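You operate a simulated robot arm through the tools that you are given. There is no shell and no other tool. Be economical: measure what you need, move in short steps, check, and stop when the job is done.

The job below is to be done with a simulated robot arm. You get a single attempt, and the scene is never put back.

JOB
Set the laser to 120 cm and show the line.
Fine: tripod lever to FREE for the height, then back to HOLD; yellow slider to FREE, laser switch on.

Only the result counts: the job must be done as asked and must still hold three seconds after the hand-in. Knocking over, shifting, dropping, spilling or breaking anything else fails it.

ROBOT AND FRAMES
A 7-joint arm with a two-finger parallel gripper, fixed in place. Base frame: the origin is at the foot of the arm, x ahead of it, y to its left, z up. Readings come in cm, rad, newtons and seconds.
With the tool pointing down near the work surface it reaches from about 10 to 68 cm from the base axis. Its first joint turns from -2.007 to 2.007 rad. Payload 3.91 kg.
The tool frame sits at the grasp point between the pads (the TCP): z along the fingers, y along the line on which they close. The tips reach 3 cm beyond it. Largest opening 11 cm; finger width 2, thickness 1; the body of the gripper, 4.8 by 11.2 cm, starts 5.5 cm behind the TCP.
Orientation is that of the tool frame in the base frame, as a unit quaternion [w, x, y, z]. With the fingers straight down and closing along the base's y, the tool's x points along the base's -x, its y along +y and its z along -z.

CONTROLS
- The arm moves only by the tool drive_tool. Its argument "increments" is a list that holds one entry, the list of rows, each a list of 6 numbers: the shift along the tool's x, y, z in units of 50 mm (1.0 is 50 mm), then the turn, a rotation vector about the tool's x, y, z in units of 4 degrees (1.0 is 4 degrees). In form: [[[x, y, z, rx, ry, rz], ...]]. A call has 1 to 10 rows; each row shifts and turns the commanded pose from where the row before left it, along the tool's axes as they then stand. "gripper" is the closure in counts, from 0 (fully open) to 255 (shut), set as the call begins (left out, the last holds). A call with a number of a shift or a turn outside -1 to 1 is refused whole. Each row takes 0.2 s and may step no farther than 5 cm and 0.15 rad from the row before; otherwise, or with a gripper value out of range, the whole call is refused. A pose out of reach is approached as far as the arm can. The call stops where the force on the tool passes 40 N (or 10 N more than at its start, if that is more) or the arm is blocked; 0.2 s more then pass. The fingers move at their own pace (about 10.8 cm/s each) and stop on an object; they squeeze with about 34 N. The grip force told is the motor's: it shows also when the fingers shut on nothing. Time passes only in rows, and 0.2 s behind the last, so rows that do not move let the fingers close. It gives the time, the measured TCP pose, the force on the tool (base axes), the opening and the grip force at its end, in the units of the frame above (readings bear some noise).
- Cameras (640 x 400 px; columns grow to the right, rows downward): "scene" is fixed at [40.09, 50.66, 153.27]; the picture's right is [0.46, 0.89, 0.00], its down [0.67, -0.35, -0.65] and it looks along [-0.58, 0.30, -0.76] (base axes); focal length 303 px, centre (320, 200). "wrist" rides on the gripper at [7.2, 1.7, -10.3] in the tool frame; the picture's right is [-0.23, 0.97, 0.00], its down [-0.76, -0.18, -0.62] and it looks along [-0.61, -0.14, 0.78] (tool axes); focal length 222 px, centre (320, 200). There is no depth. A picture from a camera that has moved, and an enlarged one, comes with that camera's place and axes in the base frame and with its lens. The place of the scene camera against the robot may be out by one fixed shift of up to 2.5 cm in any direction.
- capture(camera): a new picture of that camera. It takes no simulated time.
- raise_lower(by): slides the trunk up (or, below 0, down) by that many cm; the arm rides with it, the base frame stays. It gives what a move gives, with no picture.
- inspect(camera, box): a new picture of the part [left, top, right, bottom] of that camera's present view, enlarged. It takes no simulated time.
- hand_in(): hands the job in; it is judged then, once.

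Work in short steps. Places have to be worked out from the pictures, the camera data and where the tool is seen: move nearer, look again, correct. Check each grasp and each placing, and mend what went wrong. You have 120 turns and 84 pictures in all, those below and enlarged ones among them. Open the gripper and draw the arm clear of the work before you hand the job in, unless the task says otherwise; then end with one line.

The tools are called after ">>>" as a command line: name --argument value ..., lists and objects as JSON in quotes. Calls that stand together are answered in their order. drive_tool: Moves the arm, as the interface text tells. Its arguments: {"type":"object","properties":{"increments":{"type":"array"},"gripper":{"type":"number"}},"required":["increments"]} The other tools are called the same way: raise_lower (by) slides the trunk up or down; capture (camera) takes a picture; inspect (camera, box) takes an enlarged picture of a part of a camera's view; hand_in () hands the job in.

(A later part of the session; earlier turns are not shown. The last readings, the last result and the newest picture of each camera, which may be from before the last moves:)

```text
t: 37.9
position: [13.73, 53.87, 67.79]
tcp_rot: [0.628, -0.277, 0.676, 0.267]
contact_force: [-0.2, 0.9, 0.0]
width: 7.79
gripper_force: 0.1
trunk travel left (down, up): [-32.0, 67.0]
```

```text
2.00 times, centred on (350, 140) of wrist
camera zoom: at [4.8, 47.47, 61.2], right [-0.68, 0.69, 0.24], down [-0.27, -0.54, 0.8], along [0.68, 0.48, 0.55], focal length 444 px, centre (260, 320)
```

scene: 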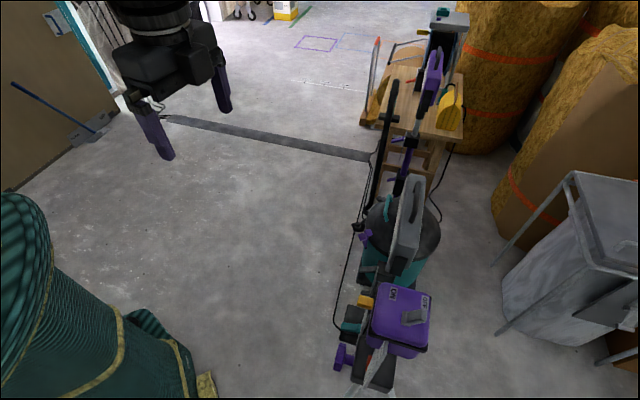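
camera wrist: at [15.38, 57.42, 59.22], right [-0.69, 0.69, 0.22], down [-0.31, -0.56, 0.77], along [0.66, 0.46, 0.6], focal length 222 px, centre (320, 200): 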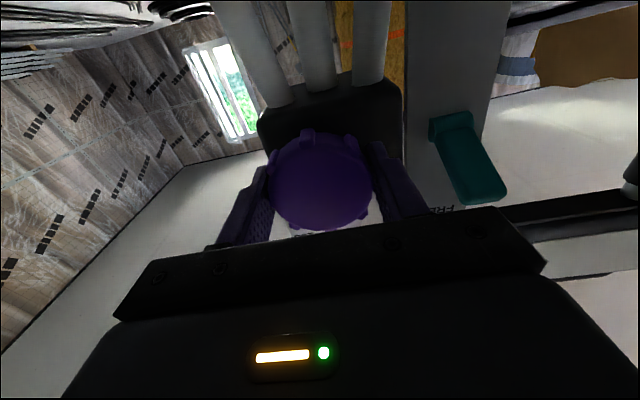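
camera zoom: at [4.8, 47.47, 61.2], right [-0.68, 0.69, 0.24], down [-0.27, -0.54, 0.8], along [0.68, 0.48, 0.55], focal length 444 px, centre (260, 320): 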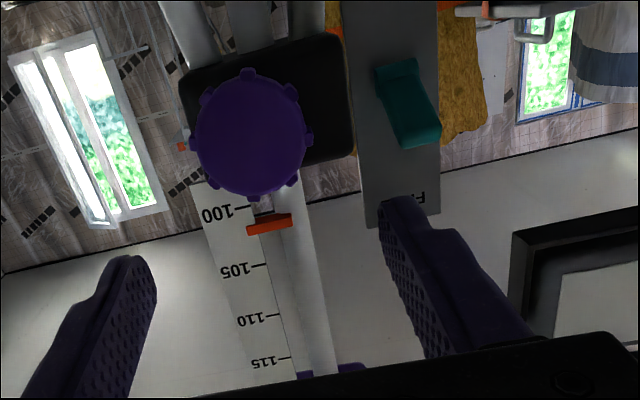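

Pointer ≈101.6, i.e. ~35°/cm; 650° more of knob would be slow. The column holds by friction in FREE, so I'll try lifting the head gently from below with closed fingers; the knob remains for fine tuning. Raise and line up first.

>>> drive_tool --increments '[[[0, 0.38, 0, 0, -1, 0], [0, 0.38, 0, 0, 0, 0]]]' --gripper 255

>>> raise_lower --by 23.5

>>> drive_tool --increments '[[[0, 0, 0.6, 0, 0, 0], [0, 0, 0.6, 0, 0, 0], [0, 0, 0.6, 0, 0, 0]]]'

>>> capture --camera "wrist"

>>> inspect --camera "scene" --box '[260, 240, 460, 400]'

```text
t: 38.5
position: [11.2, 56.72, 67.83]
tcp_rot: [0.651, -0.268, 0.654, 0.277]
contact_force: [0.1, 0.1, 0.9]
width: 0.0
gripper_force: 34.5
trunk travel left (down, up): [-32.0, 67.0]
```

```text
t: 40.9
position: [11.14, 56.81, 91.21]
tcp_rot: [0.652, -0.267, 0.654, 0.276]
contact_force: [-0.4, 0.0, 0.2]
width: 0.0
gripper_force: 33.9
trunk travel left (down, up): [-55.5, 43.5]
```

```text
t: 41.7
position: [17.86, 63.3, 91.25]
tcp_rot: [0.652, -0.267, 0.654, 0.276]
contact_force: [-0.1, 1.3, -0.2]
width: 0.02
gripper_force: 33.9
trunk travel left (down, up): [-55.5, 43.5]
```

```text
42 pictures are left
camera wrist: at [9.17, 57.15, 83.97], right [-0.69, 0.68, 0.24], down [-0.31, -0.57, 0.76], along [0.66, 0.45, 0.61], focal length 222 px, centre (320, 200)
```

wrist: 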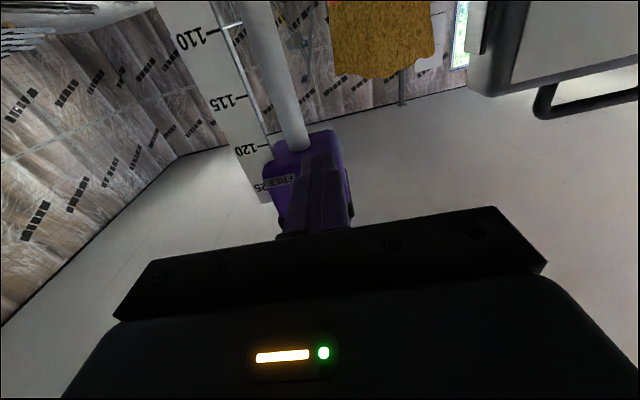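

```text
2.50 times, centred on (360, 320) of scene
camera zoom: at [40.09, 50.66, 153.27], right [0.46, 0.89, 0.0], down [0.67, -0.35, -0.65], along [-0.58, 0.3, -0.76], focal length 758 px, centre (220, -100)
```

zoom: 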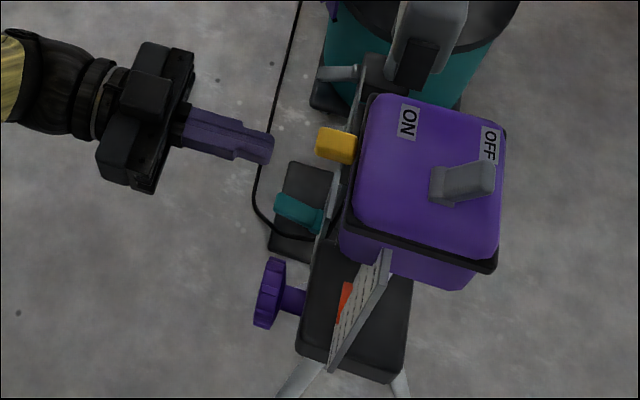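

Finger is aligned left of the mast, below the box and slider. Advance 9.5 cm under the box with slight tip-up.

>>> drive_tool --increments '[[[0, 0, 0.475, 0, -0.5, 0], [0, 0, 0.475, 0, 0, 0], [0, 0, 0.475, 0, 0, 0], [0, 0, 0.475, 0, 0, 0]]]'

>>> capture --camera "wrist"

>>> inspect --camera "scene" --box '[300, 240, 460, 400]'

```text
t: 42.7
position: [24.57, 69.74, 91.62]
tcp_rot: [0.663, -0.263, 0.643, 0.281]
contact_force: [-0.1, -0.1, 0.1]
width: 0.01
gripper_force: 34.3
trunk travel left (down, up): [-55.5, 43.5]
```

```text
40 pictures are left
camera wrist: at [16.12, 63.87, 83.95], right [-0.69, 0.68, 0.24], down [-0.33, -0.59, 0.74], along [0.64, 0.43, 0.63], focal length 222 px, centre (320, 200)
```

wrist: 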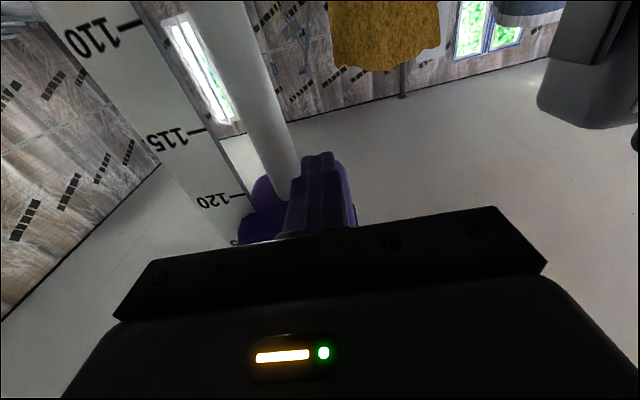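

```text
2.50 times, centred on (380, 320) of scene
camera zoom: at [40.09, 50.66, 153.27], right [0.46, 0.89, 0.0], down [0.67, -0.35, -0.65], along [-0.58, 0.3, -0.76], focal length 758 px, centre (170, -100)
```

zoom: 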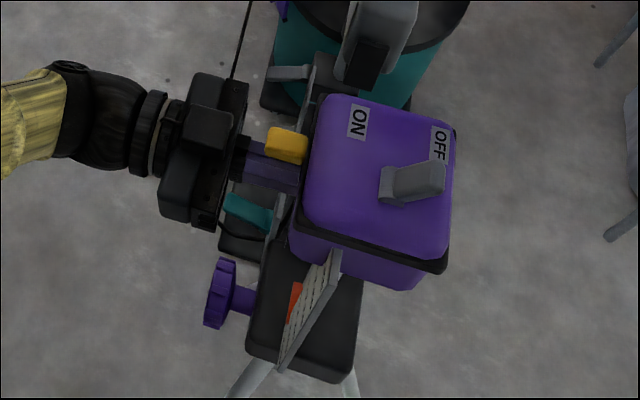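

Finger is under the box beside the mast. Raise slowly 3.5 cm while watching force.

>>> drive_tool --increments '[[[-0.1, 0, 0, 0, 0, 0], [-0.1, 0, 0, 0, 0, 0], [-0.1, 0, 0, 0, 0, 0], [-0.1, 0, 0, 0, 0, 0], [-0.1, 0, 0, 0, 0, 0], [-0.1, 0, 0, 0, 0, 0], [-0.1, 0, 0, 0, 0, 0]]]'

>>> inspect --camera "scene" --box '[300, 240, 460, 400]'

```text
t: 44.3
position: [24.26, 69.83, 94.85]
tcp_rot: [0.662, -0.263, 0.643, 0.281]
contact_force: [1.8, -1.7, -2.2]
width: 0.01
gripper_force: 33.9
trunk travel left (down, up): [-55.5, 43.5]
```

```text
2.50 times, centred on (380, 320) of scene
camera zoom: at [40.09, 50.66, 153.27], right [0.46, 0.89, 0.0], down [0.67, -0.35, -0.65], along [-0.58, 0.3, -0.76], focal length 758 px, centre (170, -100)
```

zoom: 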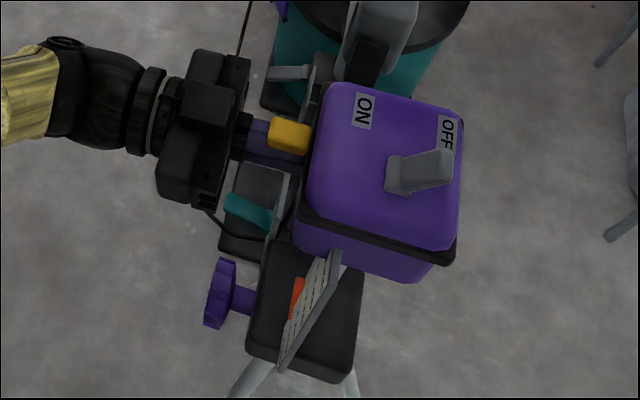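

The head lifts easily (few N). Use the trunk to lift 14 cm further, then read the scale.

>>> raise_lower --by 8

>>> raise_lower --by 6

>>> capture --camera "scene"

>>> capture --camera "wrist"

```text
t: 45.5
position: [24.18, 69.8, 103.17]
tcp_rot: [0.662, -0.263, 0.642, 0.282]
contact_force: [-0.4, -0.4, 0.0]
width: 0.0
gripper_force: 33.8
trunk travel left (down, up): [-63.5, 35.5]
```

```text
t: 46.5
position: [24.23, 69.93, 109.04]
tcp_rot: [0.663, -0.262, 0.642, 0.281]
contact_force: [1.0, -0.1, 0.3]
width: 0.01
gripper_force: 34.1
trunk travel left (down, up): [-69.5, 29.5]
```

```text
37 pictures are left
```

scene: 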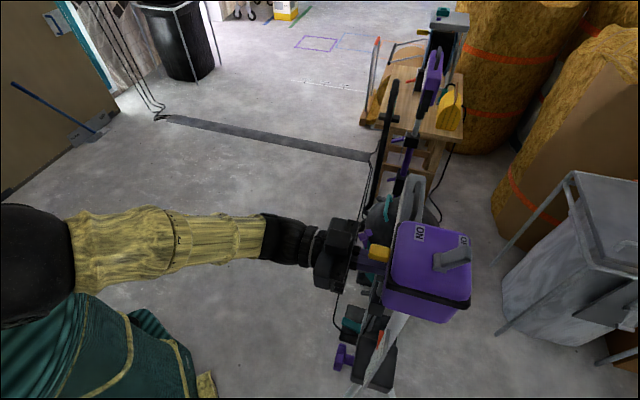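

```text
36 pictures are left
camera wrist: at [15.8, 63.97, 101.43], right [-0.69, 0.68, 0.24], down [-0.33, -0.59, 0.73], along [0.64, 0.43, 0.63], focal length 222 px, centre (320, 200)
```

wrist: 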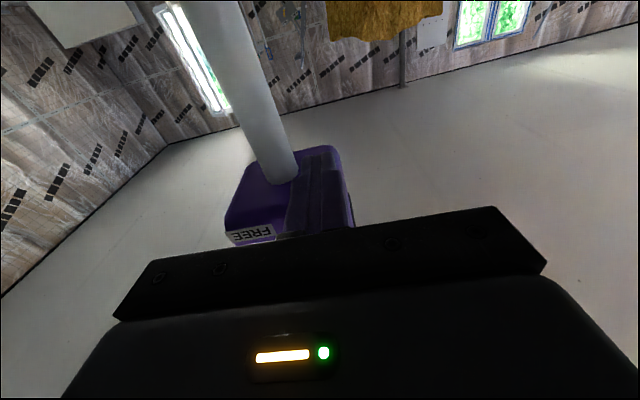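

>>> inspect --camera "scene" --box '[340, 290, 440, 400]'

```text
3.64 times, centred on (390, 345) of scene
camera zoom: at [40.09, 50.66, 153.27], right [0.46, 0.89, 0.0], down [0.67, -0.35, -0.65], along [-0.58, 0.3, -0.76], focal length 1102 px, centre (66, -327)
```

zoom: 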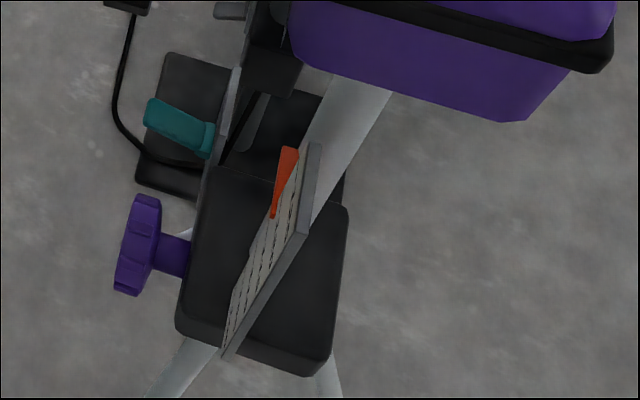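

>>> inspect --camera "scene" --box '[396, 325, 432, 395]'

```text
5.71 times, centred on (414, 360) of scene
camera zoom: at [40.09, 50.66, 153.27], right [0.46, 0.89, 0.0], down [0.67, -0.35, -0.65], along [-0.58, 0.3, -0.76], focal length 1732 px, centre (-217, -714)
```

zoom: 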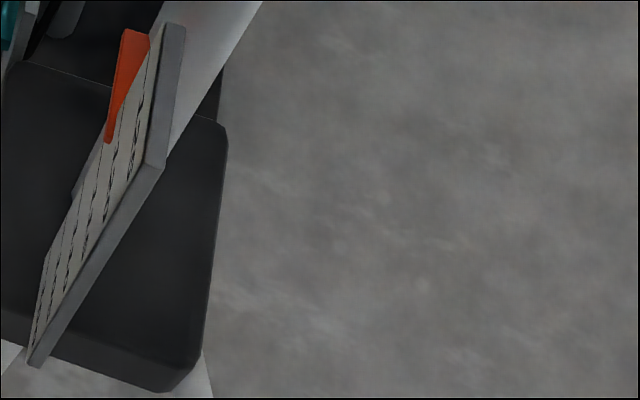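

Pointer looks just below 120. Lift 2 cm more, then retreat and lower to read the scale with the wrist camera.

>>> raise_lower --by 2

>>> drive_tool --increments '[[[0.15, 0, 0, 0, 0, 0], [0, 0, -0.8, 0, 0, 0], [0, 0, -0.8, 0, 0, 0], [0, 0, -0.8, 0, 0, 0], [0, 0, -0.8, 0, 0, 0], [0, 0, -0.8, 0, 0, 0]]]'

>>> raise_lower --by -20

>>> capture --camera "wrist"

```text
t: 47.2
position: [24.2, 69.84, 111.03]
tcp_rot: [0.663, -0.262, 0.642, 0.282]
contact_force: [-0.2, -0.2, 0.1]
width: 0.0
gripper_force: 33.5
trunk travel left (down, up): [-71.5, 27.5]
```

```text
t: 48.6
position: [10.1, 55.64, 109.65]
tcp_rot: [0.663, -0.262, 0.642, 0.281]
contact_force: [-0.5, 0.1, 0.2]
width: 0.01
gripper_force: 34.1
trunk travel left (down, up): [-71.5, 27.5]
```

```text
t: 50.8
position: [10.14, 55.67, 89.64]
tcp_rot: [0.662, -0.264, 0.643, 0.281]
contact_force: [0.3, 0.7, 0.4]
width: 0.0
gripper_force: 33.8
trunk travel left (down, up): [-51.5, 47.5]
```

```text
33 pictures are left
camera wrist: at [1.78, 49.77, 81.97], right [-0.7, 0.68, 0.24], down [-0.33, -0.59, 0.74], along [0.64, 0.43, 0.63], focal length 222 px, centre (320, 200)
```

wrist: 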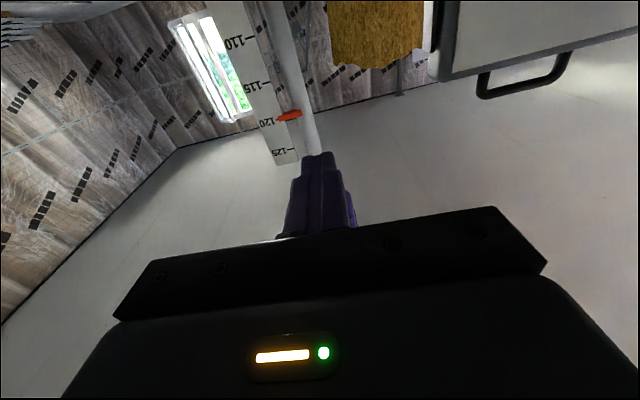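

>>> inspect --camera "wrist" --box '[230, 70, 330, 170]'

```text
4.00 times, centred on (280, 120) of wrist
camera zoom: at [1.78, 49.77, 81.97], right [-0.7, 0.68, 0.24], down [-0.33, -0.59, 0.74], along [0.64, 0.43, 0.63], focal length 888 px, centre (480, 520)
```

zoom: 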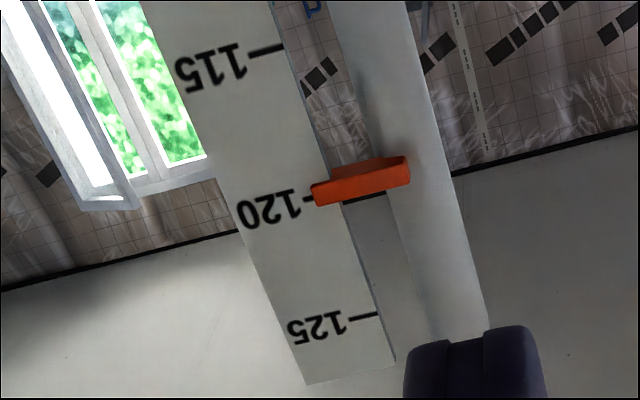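

Pointer reads ~120; take a level view (camera at pointer height ≈92.5) to eliminate parallax.

>>> raise_lower --by 9.5

>>> inspect --camera "wrist" --box '[220, 0, 320, 90]'

```text
t: 52.0
position: [10.25, 55.68, 99.11]
tcp_rot: [0.663, -0.262, 0.643, 0.281]
contact_force: [1.5, 0.6, -0.4]
width: 0.0
gripper_force: 33.8
trunk travel left (down, up): [-61.0, 38.0]
```

```text
4.44 times, centred on (270, 45) of wrist
camera zoom: at [1.82, 49.78, 91.45], right [-0.69, 0.68, 0.24], down [-0.33, -0.59, 0.74], along [0.64, 0.43, 0.63], focal length 987 px, centre (542, 889)
```

zoom: 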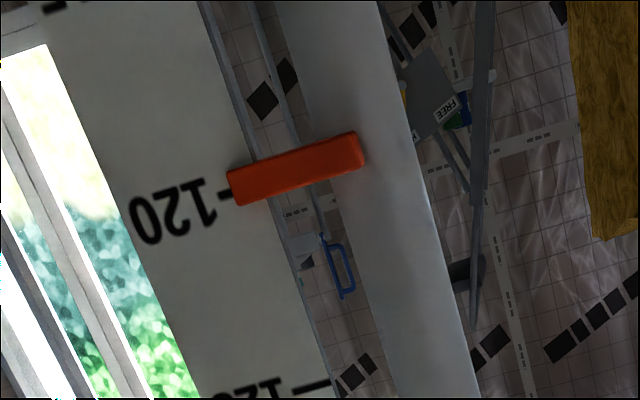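

Level view reads ≈119.9. Now the lever back to HOLD: come above it with closed fingers and press down. First shift left and lower to z≈73.

>>> drive_tool --increments '[[[0, 0.42, 0, 0, 0.5, 0], [0, 0.42, 0, 0, 0, 0]]]'

>>> raise_lower --by -25.5

>>> drive_tool --increments '[[[0, 0, 0.6, 0, 0, 0], [0, 0, 0.6, 0, 0, 0], [0, 0, 0.6, 0, 0, 0], [0, 0, 0.5, 0, 0, 0]]]'

>>> inspect --camera "scene" --box '[290, 270, 420, 400]'

>>> capture --camera "wrist"

```text
t: 52.6
position: [7.16, 58.81, 99.08]
tcp_rot: [0.651, -0.267, 0.655, 0.276]
contact_force: [0.4, 0.5, -0.1]
width: 0.01
gripper_force: 33.7
trunk travel left (down, up): [-61.0, 38.0]
```

```text
t: 55.3
position: [6.98, 58.63, 73.72]
tcp_rot: [0.652, -0.267, 0.654, 0.276]
contact_force: [0.2, -0.1, 1.3]
width: 0.0
gripper_force: 33.7
trunk travel left (down, up): [-35.5, 63.5]
```

```text
t: 56.3
position: [15.04, 66.93, 73.56]
tcp_rot: [0.652, -0.269, 0.653, 0.276]
contact_force: [-0.3, -0.3, 0.0]
width: 0.0
gripper_force: 34.1
trunk travel left (down, up): [-35.5, 63.5]
```

```text
3.08 times, centred on (355, 335) of scene
camera zoom: at [40.09, 50.66, 153.27], right [0.46, 0.89, 0.0], down [0.67, -0.35, -0.65], along [-0.58, 0.3, -0.76], focal length 932 px, centre (212, -215)
```

zoom: 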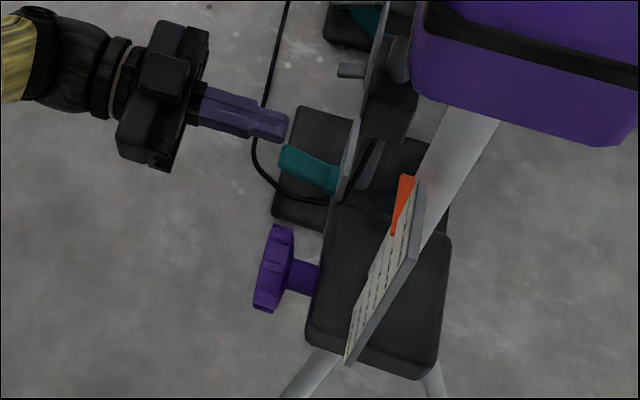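

```text
29 pictures are left
camera wrist: at [6.39, 60.8, 66.37], right [-0.69, 0.68, 0.24], down [-0.31, -0.58, 0.76], along [0.66, 0.45, 0.61], focal length 222 px, centre (320, 200)
```

wrist: 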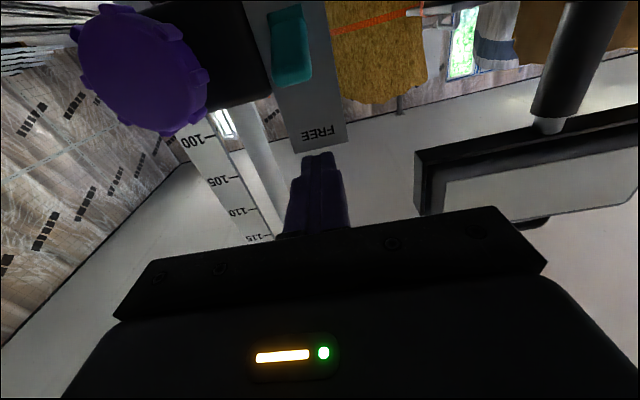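

Finger is over the lever, ~2 cm short. Advance 1.7 cm, then press down in small steps.

>>> drive_tool --increments '[[[0, -0.06, 0.34, 0, 0, 0], [0.2, 0, 0, 0, 0, 0], [0.2, 0, 0, 0, 0, 0], [0.2, 0, 0, 0, 0, 0], [0.2, 0, 0, 0, 0, 0], [0.2, 0, 0, 0, 0, 0], [0.2, 0, 0, 0, 0, 0], [0.2, 0, 0, 0, 0, 0]]]'

>>> capture --camera "wrist"

>>> inspect --camera "scene" --box '[290, 270, 420, 400]'

```text
t: 58.1
position: [16.63, 67.9, 66.65]
tcp_rot: [0.651, -0.268, 0.654, 0.277]
contact_force: [0.8, 0.1, 0.0]
width: 0.0
gripper_force: 34.4
trunk travel left (down, up): [-35.5, 63.5]
```

```text
28 pictures are left
camera wrist: at [7.98, 61.86, 59.41], right [-0.69, 0.68, 0.24], down [-0.31, -0.58, 0.76], along [0.66, 0.45, 0.61], focal length 222 px, centre (320, 200)
```

wrist: 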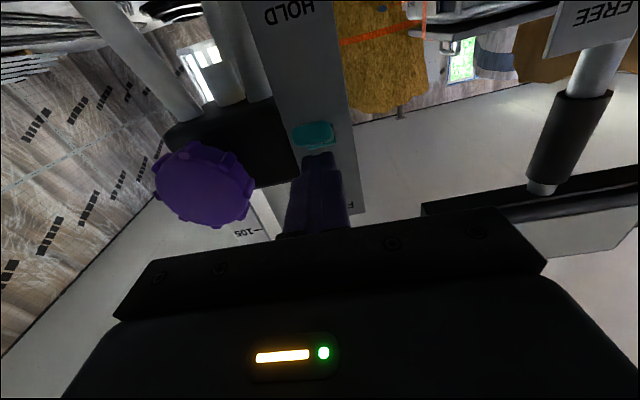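

```text
3.08 times, centred on (355, 335) of scene
camera zoom: at [40.09, 50.66, 153.27], right [0.46, 0.89, 0.0], down [0.67, -0.35, -0.65], along [-0.58, 0.3, -0.76], focal length 932 px, centre (212, -215)
```

zoom: 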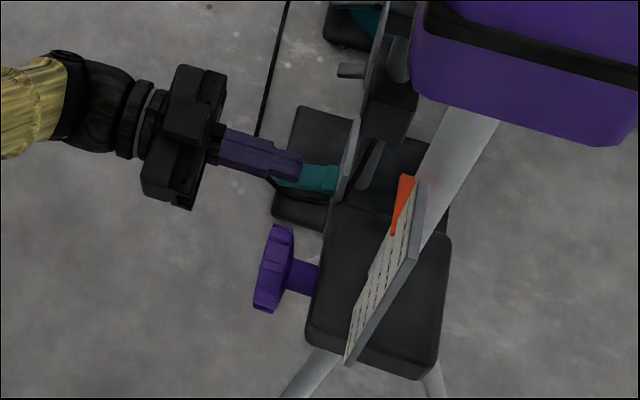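

The lever has gone down past horizontal; press further to seat it at HOLD.

>>> drive_tool --increments '[[[0.1, 0, 0, 0, 0, 0], [0.1, 0, 0, 0, 0, 0], [0.1, 0, 0, 0, 0, 0], [0.1, 0, 0, 0, 0, 0], [0.1, 0, 0, 0, 0, 0], [0.1, 0, 0, 0, 0, 0], [0.1, 0, 0, 0, 0, 0]]]'

>>> capture --camera "wrist"

```text
t: 59.0
position: [16.44, 67.98, 66.17]
tcp_rot: [0.659, -0.26, 0.647, 0.282]
contact_force: [-4.6, -9.5, 14.5]
width: 0.02
gripper_force: 34.1
trunk travel left (down, up): [-35.5, 63.5]
stopped in row 4: the force on the tool passed its limit (the readings are from after the stop); the commanded pose is now the measured one
```

```text
26 pictures are left
camera wrist: at [7.88, 62.2, 58.69], right [-0.69, 0.68, 0.25], down [-0.32, -0.59, 0.74], along [0.65, 0.43, 0.63], focal length 222 px, centre (320, 200)
```

wrist: 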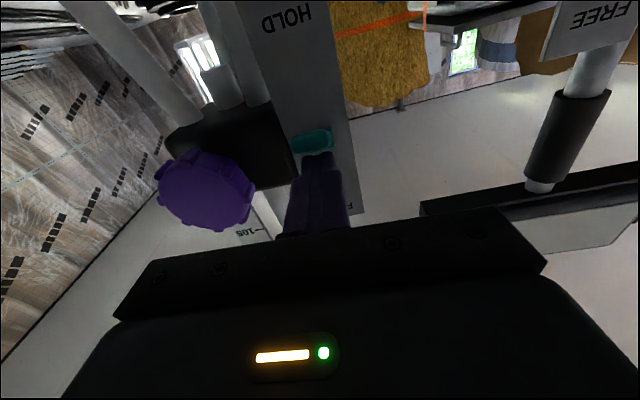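

Force limit at a stop consistent with the HOLD end. Lift off, back out and verify.

>>> drive_tool --increments '[[[-0.4, 0, 0, 0, 0, 0], [0, 0, -0.8, 0, 0, 0], [0, 0, -0.8, 0, 0, 0], [0, 0, -0.8, 0, 0, 0], [0, 0, -0.8, 0, 0, 0]]]'

>>> capture --camera "wrist"

>>> inspect --camera "scene" --box '[290, 270, 420, 400]'

```text
t: 60.2
position: [5.21, 56.91, 67.38]
tcp_rot: [0.657, -0.261, 0.65, 0.279]
contact_force: [0.0, -0.5, -0.1]
width: 0.0
gripper_force: 33.7
trunk travel left (down, up): [-35.5, 63.5]
```

```text
25 pictures are left
camera wrist: at [-3.47, 51.05, 59.89], right [-0.69, 0.68, 0.25], down [-0.31, -0.59, 0.75], along [0.65, 0.44, 0.62], focal length 222 px, centre (320, 200)
```

wrist: 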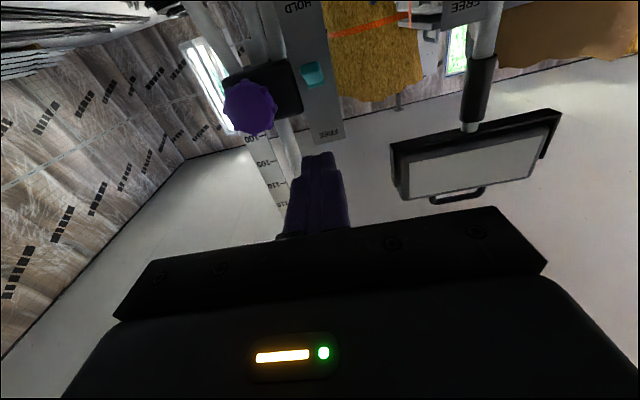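

```text
3.08 times, centred on (355, 335) of scene
camera zoom: at [40.09, 50.66, 153.27], right [0.46, 0.89, 0.0], down [0.67, -0.35, -0.65], along [-0.58, 0.3, -0.76], focal length 932 px, centre (212, -215)
```

zoom: 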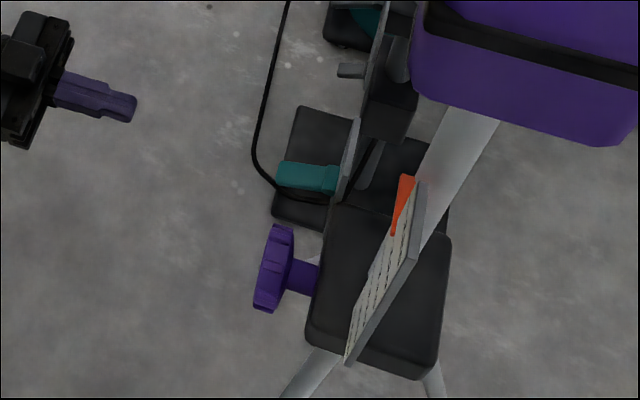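

>>> inspect --camera "scene" --box '[280, 260, 440, 400]'

```text
2.86 times, centred on (360, 330) of scene
camera zoom: at [40.09, 50.66, 153.27], right [0.46, 0.89, 0.0], down [0.67, -0.35, -0.65], along [-0.58, 0.3, -0.76], focal length 866 px, centre (206, -171)
```

zoom: 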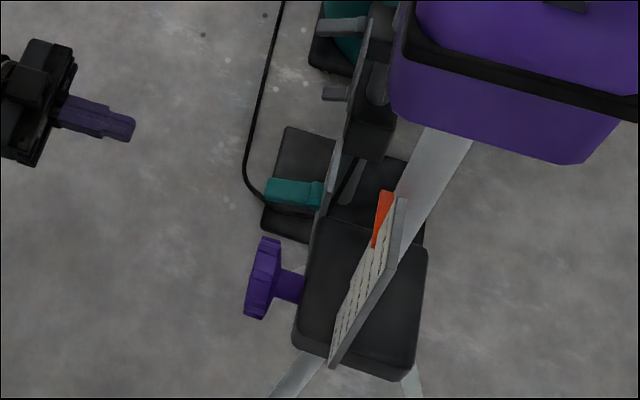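

Lever matches its initial HOLD picture exactly. Next the slider (expected ≈(23.3,67.6,115.7)): raise the trunk and view it.

>>> raise_lower --by 40

>>> capture --camera "wrist"

```text
t: 64.0
position: [5.15, 56.97, 107.41]
tcp_rot: [0.657, -0.261, 0.649, 0.28]
contact_force: [-0.8, 0.9, -1.1]
width: 0.0
gripper_force: 34.3
trunk travel left (down, up): [-75.5, 23.5]
```

```text
22 pictures are left
camera wrist: at [-3.45, 51.1, 99.88], right [-0.69, 0.68, 0.25], down [-0.31, -0.59, 0.75], along [0.65, 0.44, 0.62], focal length 222 px, centre (320, 200)
```

wrist: 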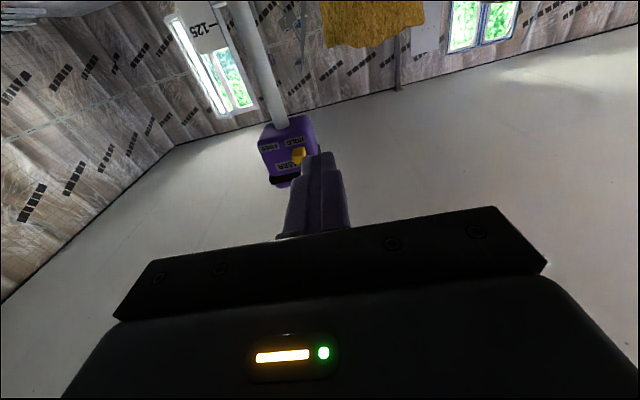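

>>> inspect --camera "wrist" --box '[245, 100, 345, 200]'

```text
4.00 times, centred on (295, 150) of wrist
camera zoom: at [-3.45, 51.1, 99.88], right [-0.69, 0.68, 0.25], down [-0.31, -0.59, 0.75], along [0.65, 0.44, 0.62], focal length 888 px, centre (420, 400)
```

zoom: 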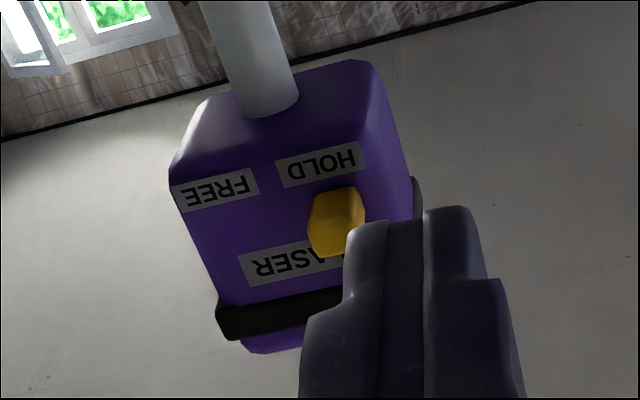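

Slider ≈(23.3,67.8,115.3), must travel ~4.3 cm to the robot's right. Place the finger beside its left edge.

>>> raise_lower --by 7.7

>>> drive_tool --increments '[[[0, -0.07, 0.72, 0, 0.2, 0], [0, -0.07, 0.72, 0, 0, 0], [0, -0.07, 0.72, 0, 0, 0], [0, -0.07, 0.72, 0, 0, 0], [0, -0.07, 0.72, 0, 0, 0]]]'

>>> inspect --camera "scene" --box '[320, 200, 480, 330]'

```text
t: 65.2
position: [5.18, 57.11, 115.03]
tcp_rot: [0.657, -0.262, 0.649, 0.279]
contact_force: [-0.1, 0.0, 1.0]
width: 0.02
gripper_force: 34.5
trunk travel left (down, up): [-83.2, 15.8]
```

```text
t: 66.3
position: [19.28, 68.6, 115.05]
tcp_rot: [0.652, -0.264, 0.654, 0.277]
contact_force: [0.5, -0.7, -0.7]
width: 0.0
gripper_force: 34.0
trunk travel left (down, up): [-83.2, 15.8]
```

```text
3.08 times, centred on (400, 265) of scene
camera zoom: at [40.09, 50.66, 153.27], right [0.46, 0.89, 0.0], down [0.67, -0.35, -0.65], along [-0.58, 0.3, -0.76], focal length 932 px, centre (74, 0)
```

zoom: 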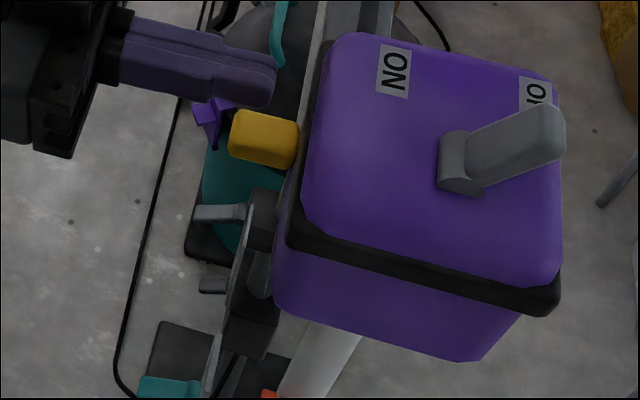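

Finger is just left of the slider. Advance 0.7 cm and push right ~5.4 cm.

>>> drive_tool --increments '[[[0, 0, 0.14, 0, 0, 0], [0, -0.12, 0, 0, 0, 0], [0, -0.12, 0, 0, 0, 0], [0, -0.12, 0, 0, 0, 0], [0, -0.12, 0, 0, 0, 0], [0, -0.12, 0, 0, 0, 0], [0, -0.12, 0, 0, 0, 0], [0, -0.12, 0, 0, 0, 0], [0, -0.12, 0, 0, 0, 0], [0, -0.12, 0, 0, 0, 0]]]'

>>> inspect --camera "scene" --box '[320, 200, 480, 330]'

```text
t: 68.5
position: [23.41, 65.34, 115.06]
tcp_rot: [0.653, -0.264, 0.654, 0.277]
contact_force: [-2.7, 0.4, 0.4]
width: 0.0
gripper_force: 33.7
trunk travel left (down, up): [-83.2, 15.8]
```

```text
3.08 times, centred on (400, 265) of scene
camera zoom: at [40.09, 50.66, 153.27], right [0.46, 0.89, 0.0], down [0.67, -0.35, -0.65], along [-0.58, 0.3, -0.76], focal length 932 px, centre (74, 0)
```

zoom: 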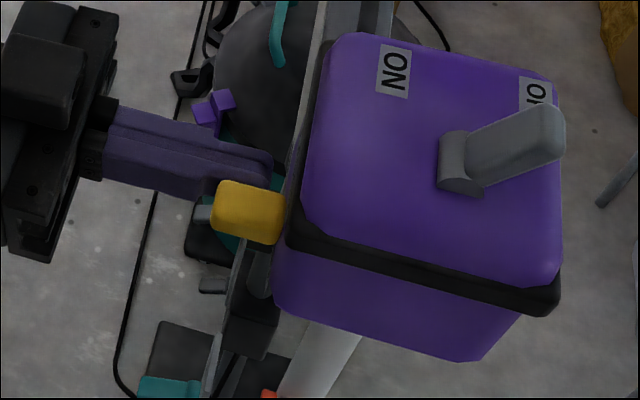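

Slider moved ~4 cm with low force; push on to its end stop.

>>> drive_tool --increments '[[[0, -0.08, 0, 0, 0, 0], [0, -0.08, 0, 0, 0, 0], [0, -0.08, 0, 0, 0, 0], [0, -0.08, 0, 0, 0, 0], [0, -0.08, 0, 0, 0, 0]]]'

>>> inspect --camera "scene" --box '[320, 200, 480, 330]'

```text
t: 69.8
position: [24.06, 64.38, 114.89]
tcp_rot: [0.651, -0.267, 0.652, 0.281]
contact_force: [-19.2, 31.3, 5.0]
width: 0.01
gripper_force: 34.3
trunk travel left (down, up): [-83.2, 15.8]
```

```text
3.08 times, centred on (400, 265) of scene
camera zoom: at [40.09, 50.66, 153.27], right [0.46, 0.89, 0.0], down [0.67, -0.35, -0.65], along [-0.58, 0.3, -0.76], focal length 932 px, centre (74, 0)
```

zoom: 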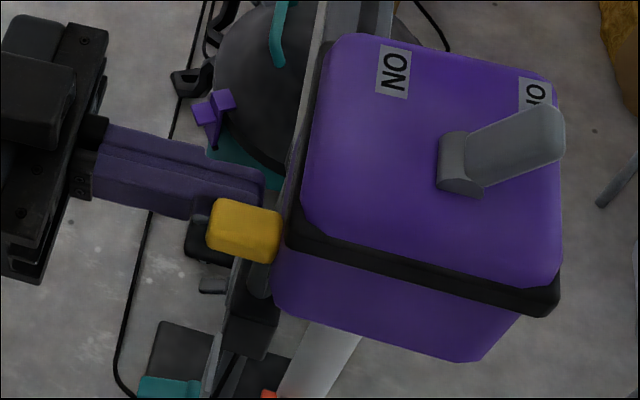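

Slider is at its stop (FREE). Relieve, retreat, then raise and tilt the hand down to look at the top switch.

>>> drive_tool --increments '[[[0, 0.2, 0, 0, 0, 0], [0, 0, -0.9, 0, 0, 0], [0, 0, -0.9, 0, 0, 0], [0, 0, -0.9, 0, 0, 0]]]'

>>> raise_lower --by 15

>>> drive_tool --increments '[[[0, 0, 0, 0, 1, 0], [0, 0, 0, 0, 1, 0], [0, 0, 0, 0, 1, 0], [0, 0, 0, 0, 1, 0], [0, 0, 0, 0, 1, 0], [0, 0, 0, 0, 1, 0], [0, 0, 0, 0, 1, 0], [0, 0, 0, 0, 1, 0], [0, 0, 0, 0, 1, 0], [0, 0, 0, 0, 1, 0]]]' --gripper 160

>>> capture --camera "wrist"

```text
t: 70.8
position: [14.5, 54.53, 115.07]
tcp_rot: [0.653, -0.264, 0.653, 0.278]
contact_force: [-0.3, -1.7, 0.0]
width: 0.0
gripper_force: 34.0
trunk travel left (down, up): [-83.2, 15.8]
```

```text
t: 72.5
position: [14.41, 54.93, 129.96]
tcp_rot: [0.652, -0.265, 0.654, 0.278]
contact_force: [0.5, 0.0, 0.2]
width: 0.01
gripper_force: 34.1
trunk travel left (down, up): [-98.2, 0.8]
```

```text
t: 74.7
position: [14.56, 54.85, 129.81]
tcp_rot: [0.389, -0.344, 0.838, 0.17]
contact_force: [-0.3, 0.1, 0.2]
width: 4.11
gripper_force: 0.0
trunk travel left (down, up): [-98.2, 0.8]
```

```text
17 pictures are left
camera wrist: at [4.4, 47.11, 130.94], right [-0.58, 0.79, 0.19], down [0.14, -0.13, 0.98], along [0.8, 0.6, -0.04], focal length 222 px, centre (320, 200)
```

wrist: 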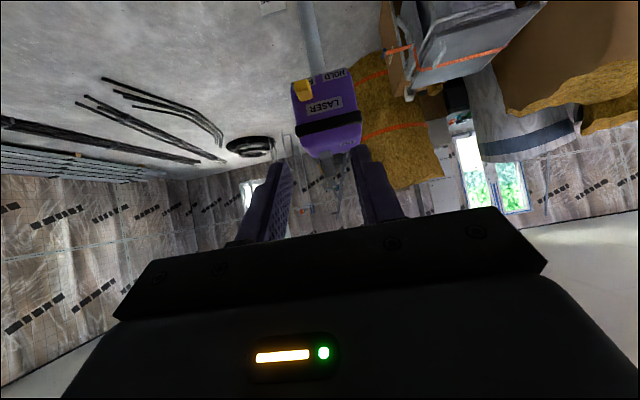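

>>> inspect --camera "wrist" --box '[270, 60, 390, 200]'

```text
2.86 times, centred on (330, 130) of wrist
camera zoom: at [4.4, 47.11, 130.94], right [-0.58, 0.79, 0.19], down [0.14, -0.13, 0.98], along [0.8, 0.6, -0.04], focal length 635 px, centre (291, 400)
```

zoom: 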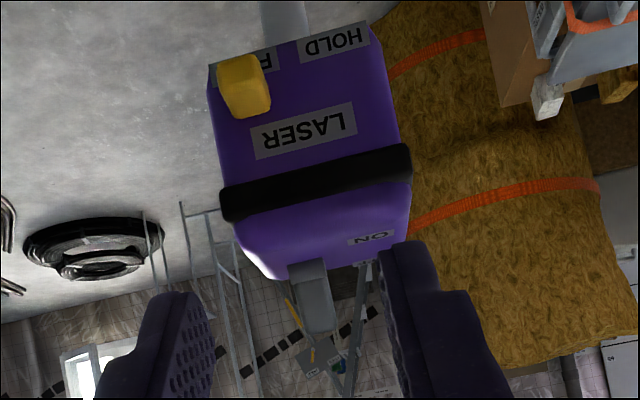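

Slider at FREE end. Switch base ≈(f 72, l 27.5, z 122), tip leaning away ≈z 125.5. Move to a pre-grasp above-front with fingers at ~6 cm.

>>> drive_tool --increments '[[[-0.62, -0.045, 0.665, 0, 0, 0], [-0.62, -0.045, 0.665, 0, 0, 0], [-0.62, -0.045, 0.665, 0, 0, 0], [-0.62, -0.045, 0.665, 0, 0, 0]]]' --gripper 115

>>> capture --camera "wrist"

>>> inspect --camera "scene" --box '[320, 160, 500, 320]'

```text
t: 75.7
position: [28.2, 67.3, 130.61]
tcp_rot: [0.389, -0.343, 0.838, 0.171]
contact_force: [-0.5, 0.7, 0.5]
width: 6.06
gripper_force: 0.0
trunk travel left (down, up): [-98.2, 0.8]
```

```text
15 pictures are left
camera wrist: at [17.99, 59.51, 131.74], right [-0.58, 0.79, 0.19], down [0.14, -0.13, 0.98], along [0.8, 0.6, -0.04], focal length 222 px, centre (320, 200)
```

wrist: 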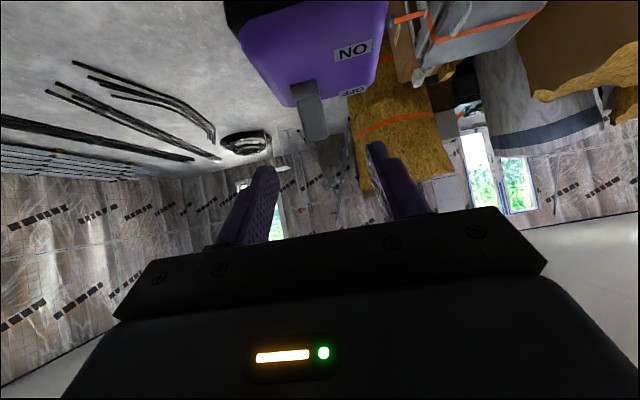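

```text
2.50 times, centred on (410, 240) of scene
camera zoom: at [40.09, 50.66, 153.27], right [0.46, 0.89, 0.0], down [0.67, -0.35, -0.65], along [-0.58, 0.3, -0.76], focal length 758 px, centre (95, 100)
```

zoom: 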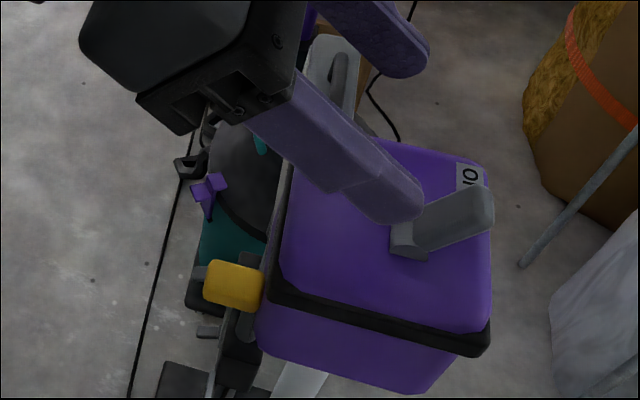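

Switch base triangulates to (32.4,70.9,122.1), leaning ~25° away, tip z≈126. Advance 8.6 cm to straddle it.

>>> drive_tool --increments '[[[-0.032, -0.015, 0.43, 0, 0, 0], [-0.032, -0.015, 0.43, 0, 0, 0], [-0.032, -0.015, 0.43, 0, 0, 0], [-0.032, -0.015, 0.43, 0, 0, 0], [0, 0, 0, 0, 0, 0]]]'

>>> capture --camera "wrist"

>>> inspect --camera "scene" --box '[340, 160, 500, 320]'

```text
t: 76.9
position: [33.33, 72.01, 125.96]
tcp_rot: [0.39, -0.343, 0.837, 0.171]
contact_force: [-0.6, -0.2, -0.6]
width: 6.05
gripper_force: 0.1
trunk travel left (down, up): [-98.2, 0.8]
```

```text
13 pictures are left
camera wrist: at [23.18, 64.25, 126.91], right [-0.58, 0.79, 0.19], down [0.14, -0.13, 0.98], along [0.8, 0.6, -0.03], focal length 222 px, centre (320, 200)
```

wrist: 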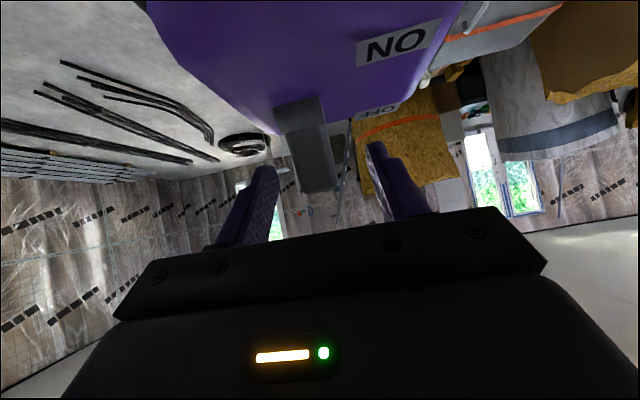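

```text
2.50 times, centred on (420, 240) of scene
camera zoom: at [40.09, 50.66, 153.27], right [0.46, 0.89, 0.0], down [0.67, -0.35, -0.65], along [-0.58, 0.3, -0.76], focal length 758 px, centre (70, 100)
```

zoom: 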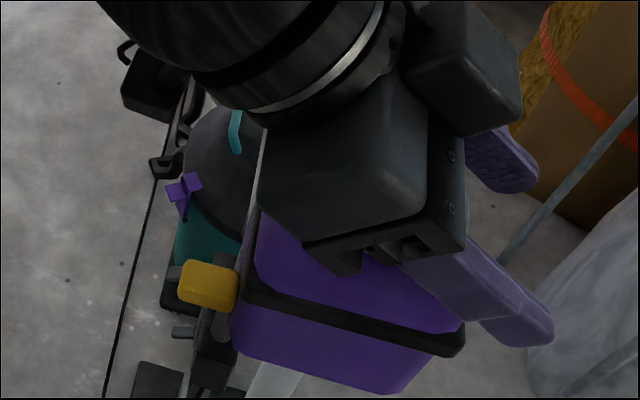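

Lever lies between the pads. Close on it.

>>> drive_tool --increments '[[[0, 0, 0, 0, 0, 0], [0, 0, 0, 0, 0, 0], [0, 0, 0, 0, 0, 0], [0, 0, 0, 0, 0, 0]]]' --gripper 255

>>> inspect --camera "wrist" --box '[220, 60, 420, 240]'

```text
t: 77.9
position: [33.19, 72.06, 125.8]
tcp_rot: [0.389, -0.343, 0.838, 0.171]
contact_force: [-1.8, 6.2, 0.4]
width: 1.97
gripper_force: 44.9
trunk travel left (down, up): [-98.2, 0.8]
```

```text
2.22 times, centred on (320, 150) of wrist
camera zoom: at [23.09, 64.42, 126.85], right [-0.59, 0.79, 0.19], down [0.14, -0.13, 0.98], along [0.8, 0.6, -0.03], focal length 494 px, centre (320, 311)
```

zoom: 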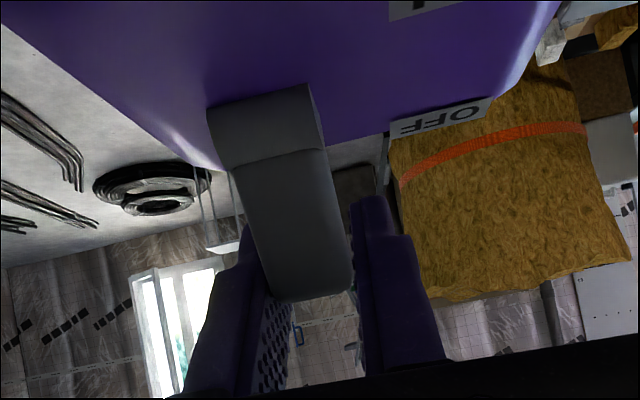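

Gripped (2.0 cm). Swing the switch over its arc toward the robot to ON.

>>> drive_tool --increments '[[[0.042, 0, -0.122, 0, 0, 0], [0.067, 0, -0.118, 0, 0, 0], [0.085, 0, -0.102, 0, 0, 0], [0.104, 0, -0.088, 0, 0, 0], [0.112, 0, -0.063, 0, 0, 0], [0.096, 0, -0.037, 0, 0, 0]]]'

>>> inspect --camera "wrist" --box '[220, 60, 420, 240]'

```text
t: 78.7
position: [32.37, 71.18, 126.13]
tcp_rot: [0.391, -0.345, 0.836, 0.172]
contact_force: [8.6, 22.2, -10.2]
width: 1.97
gripper_force: 45.1
trunk travel left (down, up): [-98.2, 0.8]
stopped in row 4: the force on the tool passed its limit (the readings are from after the stop); the commanded pose is now the measured one
```

```text
2.22 times, centred on (320, 150) of wrist
camera zoom: at [22.23, 63.51, 127.17], right [-0.59, 0.79, 0.19], down [0.14, -0.14, 0.98], along [0.8, 0.6, -0.03], focal length 494 px, centre (320, 311)
```

zoom: 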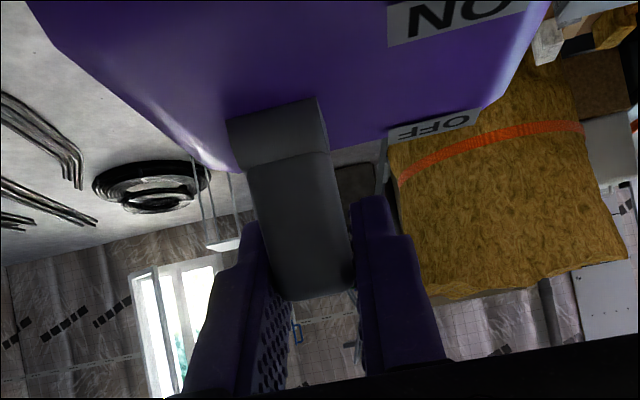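

Resistance from the pads not letting the lever turn; continue with the tool turning along with the lever.

>>> drive_tool --increments '[[[0.039, 0, -0.046, 0, -1, 0], [0.035, 0, -0.049, 0, -1, 0], [0.04, 0, -0.046, 0, -1, 0], [0.037, 0, -0.048, 0, -1, 0], [0.043, 0, -0.047, 0, -1, 0], [0.039, 0, -0.05, 0, -1, 0]]]'

>>> inspect --camera "wrist" --box '[220, 60, 420, 240]'

```text
t: 80.1
position: [30.91, 69.78, 126.42]
tcp_rot: [0.558, -0.298, 0.736, 0.241]
contact_force: [6.6, 23.4, 12.2]
width: 2.01
gripper_force: 44.6
trunk travel left (down, up): [-98.2, 0.8]
```

```text
2.22 times, centred on (320, 150) of wrist
camera zoom: at [21.2, 62.68, 122.08], right [-0.64, 0.73, 0.24], down [-0.15, -0.42, 0.89], along [0.75, 0.54, 0.38], focal length 494 px, centre (320, 311)
```

zoom: 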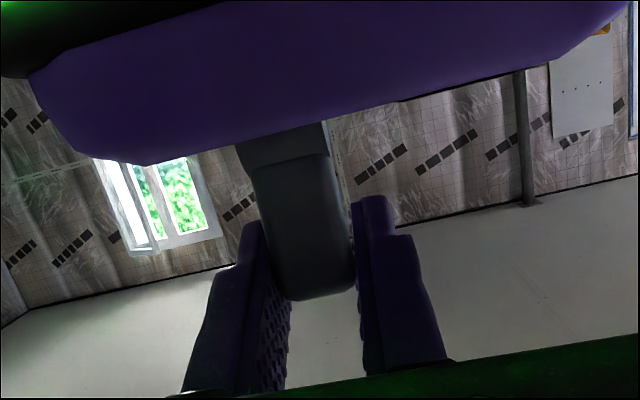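

A green glow shows the laser is on. Release, withdraw and check.

>>> drive_tool --increments '[[[0, 0, 0, 0, 0, 0], [0, 0, 0, 0, 0, 0], [0, 0, 0, 0, 0, 0]]]' --gripper 115

>>> drive_tool --increments '[[[-0.3, 0, -0.5, 0, 0, 0], [-0.3, 0, -0.8, 0, 0, 0], [0, 0, -0.9, 0, 0, 0], [0, 0, -0.9, 0, 0, 0]]]'

>>> capture --camera "scene"

```text
t: 80.9
position: [30.81, 69.54, 126.28]
tcp_rot: [0.557, -0.3, 0.736, 0.24]
contact_force: [0.6, 0.4, -0.2]
width: 6.06
gripper_force: 0.0
trunk travel left (down, up): [-98.2, 0.8]
```

```text
t: 81.9
position: [21.16, 59.27, 133.38]
tcp_rot: [0.557, -0.3, 0.736, 0.241]
contact_force: [0.1, -0.8, 0.1]
width: 6.03
gripper_force: 0.0
trunk travel left (down, up): [-98.2, 0.8]
```

```text
8 pictures are left
```

scene: 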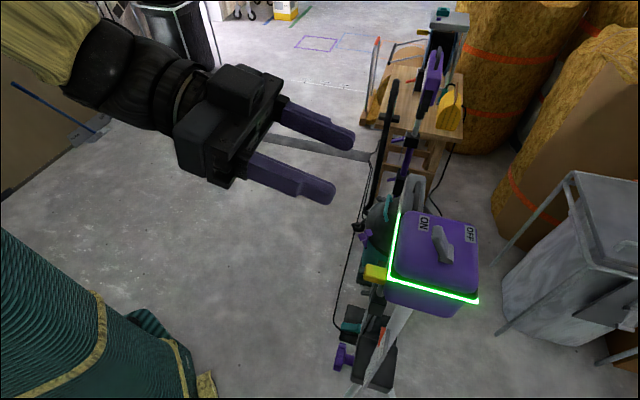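

The laser line is lit. Verify switch, slider, lever and pointer in enlarged views.

>>> inspect --camera "scene" --box '[340, 200, 500, 320]'

>>> inspect --camera "scene" --box '[280, 260, 440, 400]'

```text
3.33 times, centred on (420, 260) of scene
camera zoom: at [40.09, 50.66, 153.27], right [0.46, 0.89, 0.0], down [0.67, -0.35, -0.65], along [-0.58, 0.3, -0.76], focal length 1010 px, centre (-13, 0)
```

zoom: 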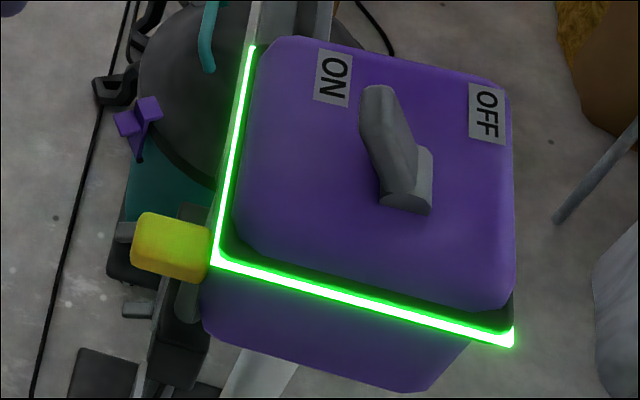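

```text
2.86 times, centred on (360, 330) of scene
camera zoom: at [40.09, 50.66, 153.27], right [0.46, 0.89, 0.0], down [0.67, -0.35, -0.65], along [-0.58, 0.3, -0.76], focal length 866 px, centre (206, -171)
```

zoom: 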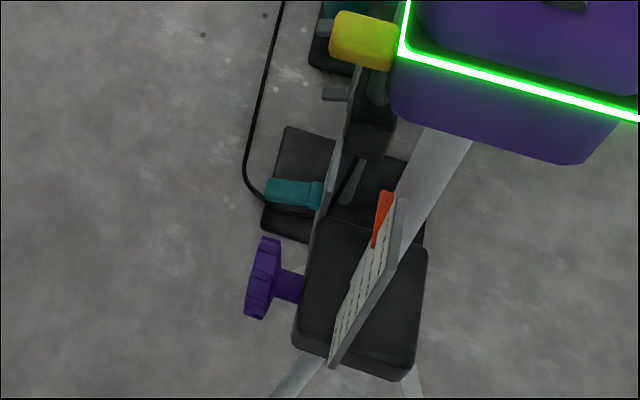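

All as desired. One last level look at the pointer after retreating and lowering.

>>> drive_tool --increments '[[[0, 0, -0.8, 0, 0, 0], [0, 0, -0.8, 0, 0, 0]]]'

>>> raise_lower --by -39

>>> capture --camera "wrist"

```text
t: 82.5
position: [15.7, 53.56, 135.03]
tcp_rot: [0.557, -0.299, 0.736, 0.239]
contact_force: [0.1, -0.1, 0.0]
width: 6.05
gripper_force: 0.0
trunk travel left (down, up): [-98.2, 0.8]
```

```text
t: 86.3
position: [15.73, 53.73, 96.05]
tcp_rot: [0.558, -0.299, 0.736, 0.24]
contact_force: [-0.1, 0.9, 0.6]
width: 6.02
gripper_force: 0.0
trunk travel left (down, up): [-59.2, 39.8]
```

```text
5 pictures are left
camera wrist: at [6.01, 46.49, 91.81], right [-0.64, 0.73, 0.24], down [-0.14, -0.42, 0.9], along [0.75, 0.54, 0.38], focal length 222 px, centre (320, 200)
```

wrist: 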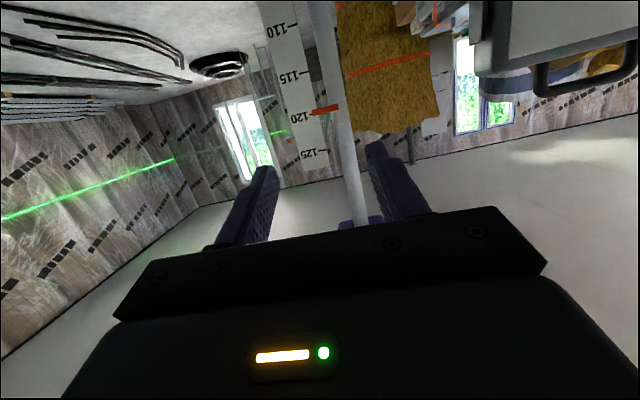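

>>> inspect --camera "wrist" --box '[275, 65, 355, 165]'

```text
4.00 times, centred on (315, 115) of wrist
camera zoom: at [6.01, 46.49, 91.81], right [-0.64, 0.73, 0.24], down [-0.14, -0.42, 0.9], along [0.75, 0.54, 0.38], focal length 888 px, centre (340, 540)
```

zoom: 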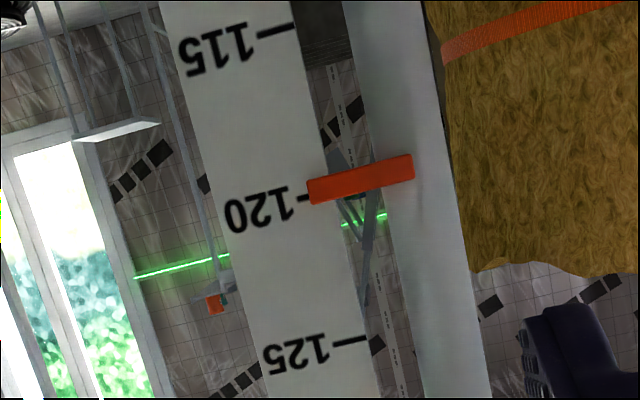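

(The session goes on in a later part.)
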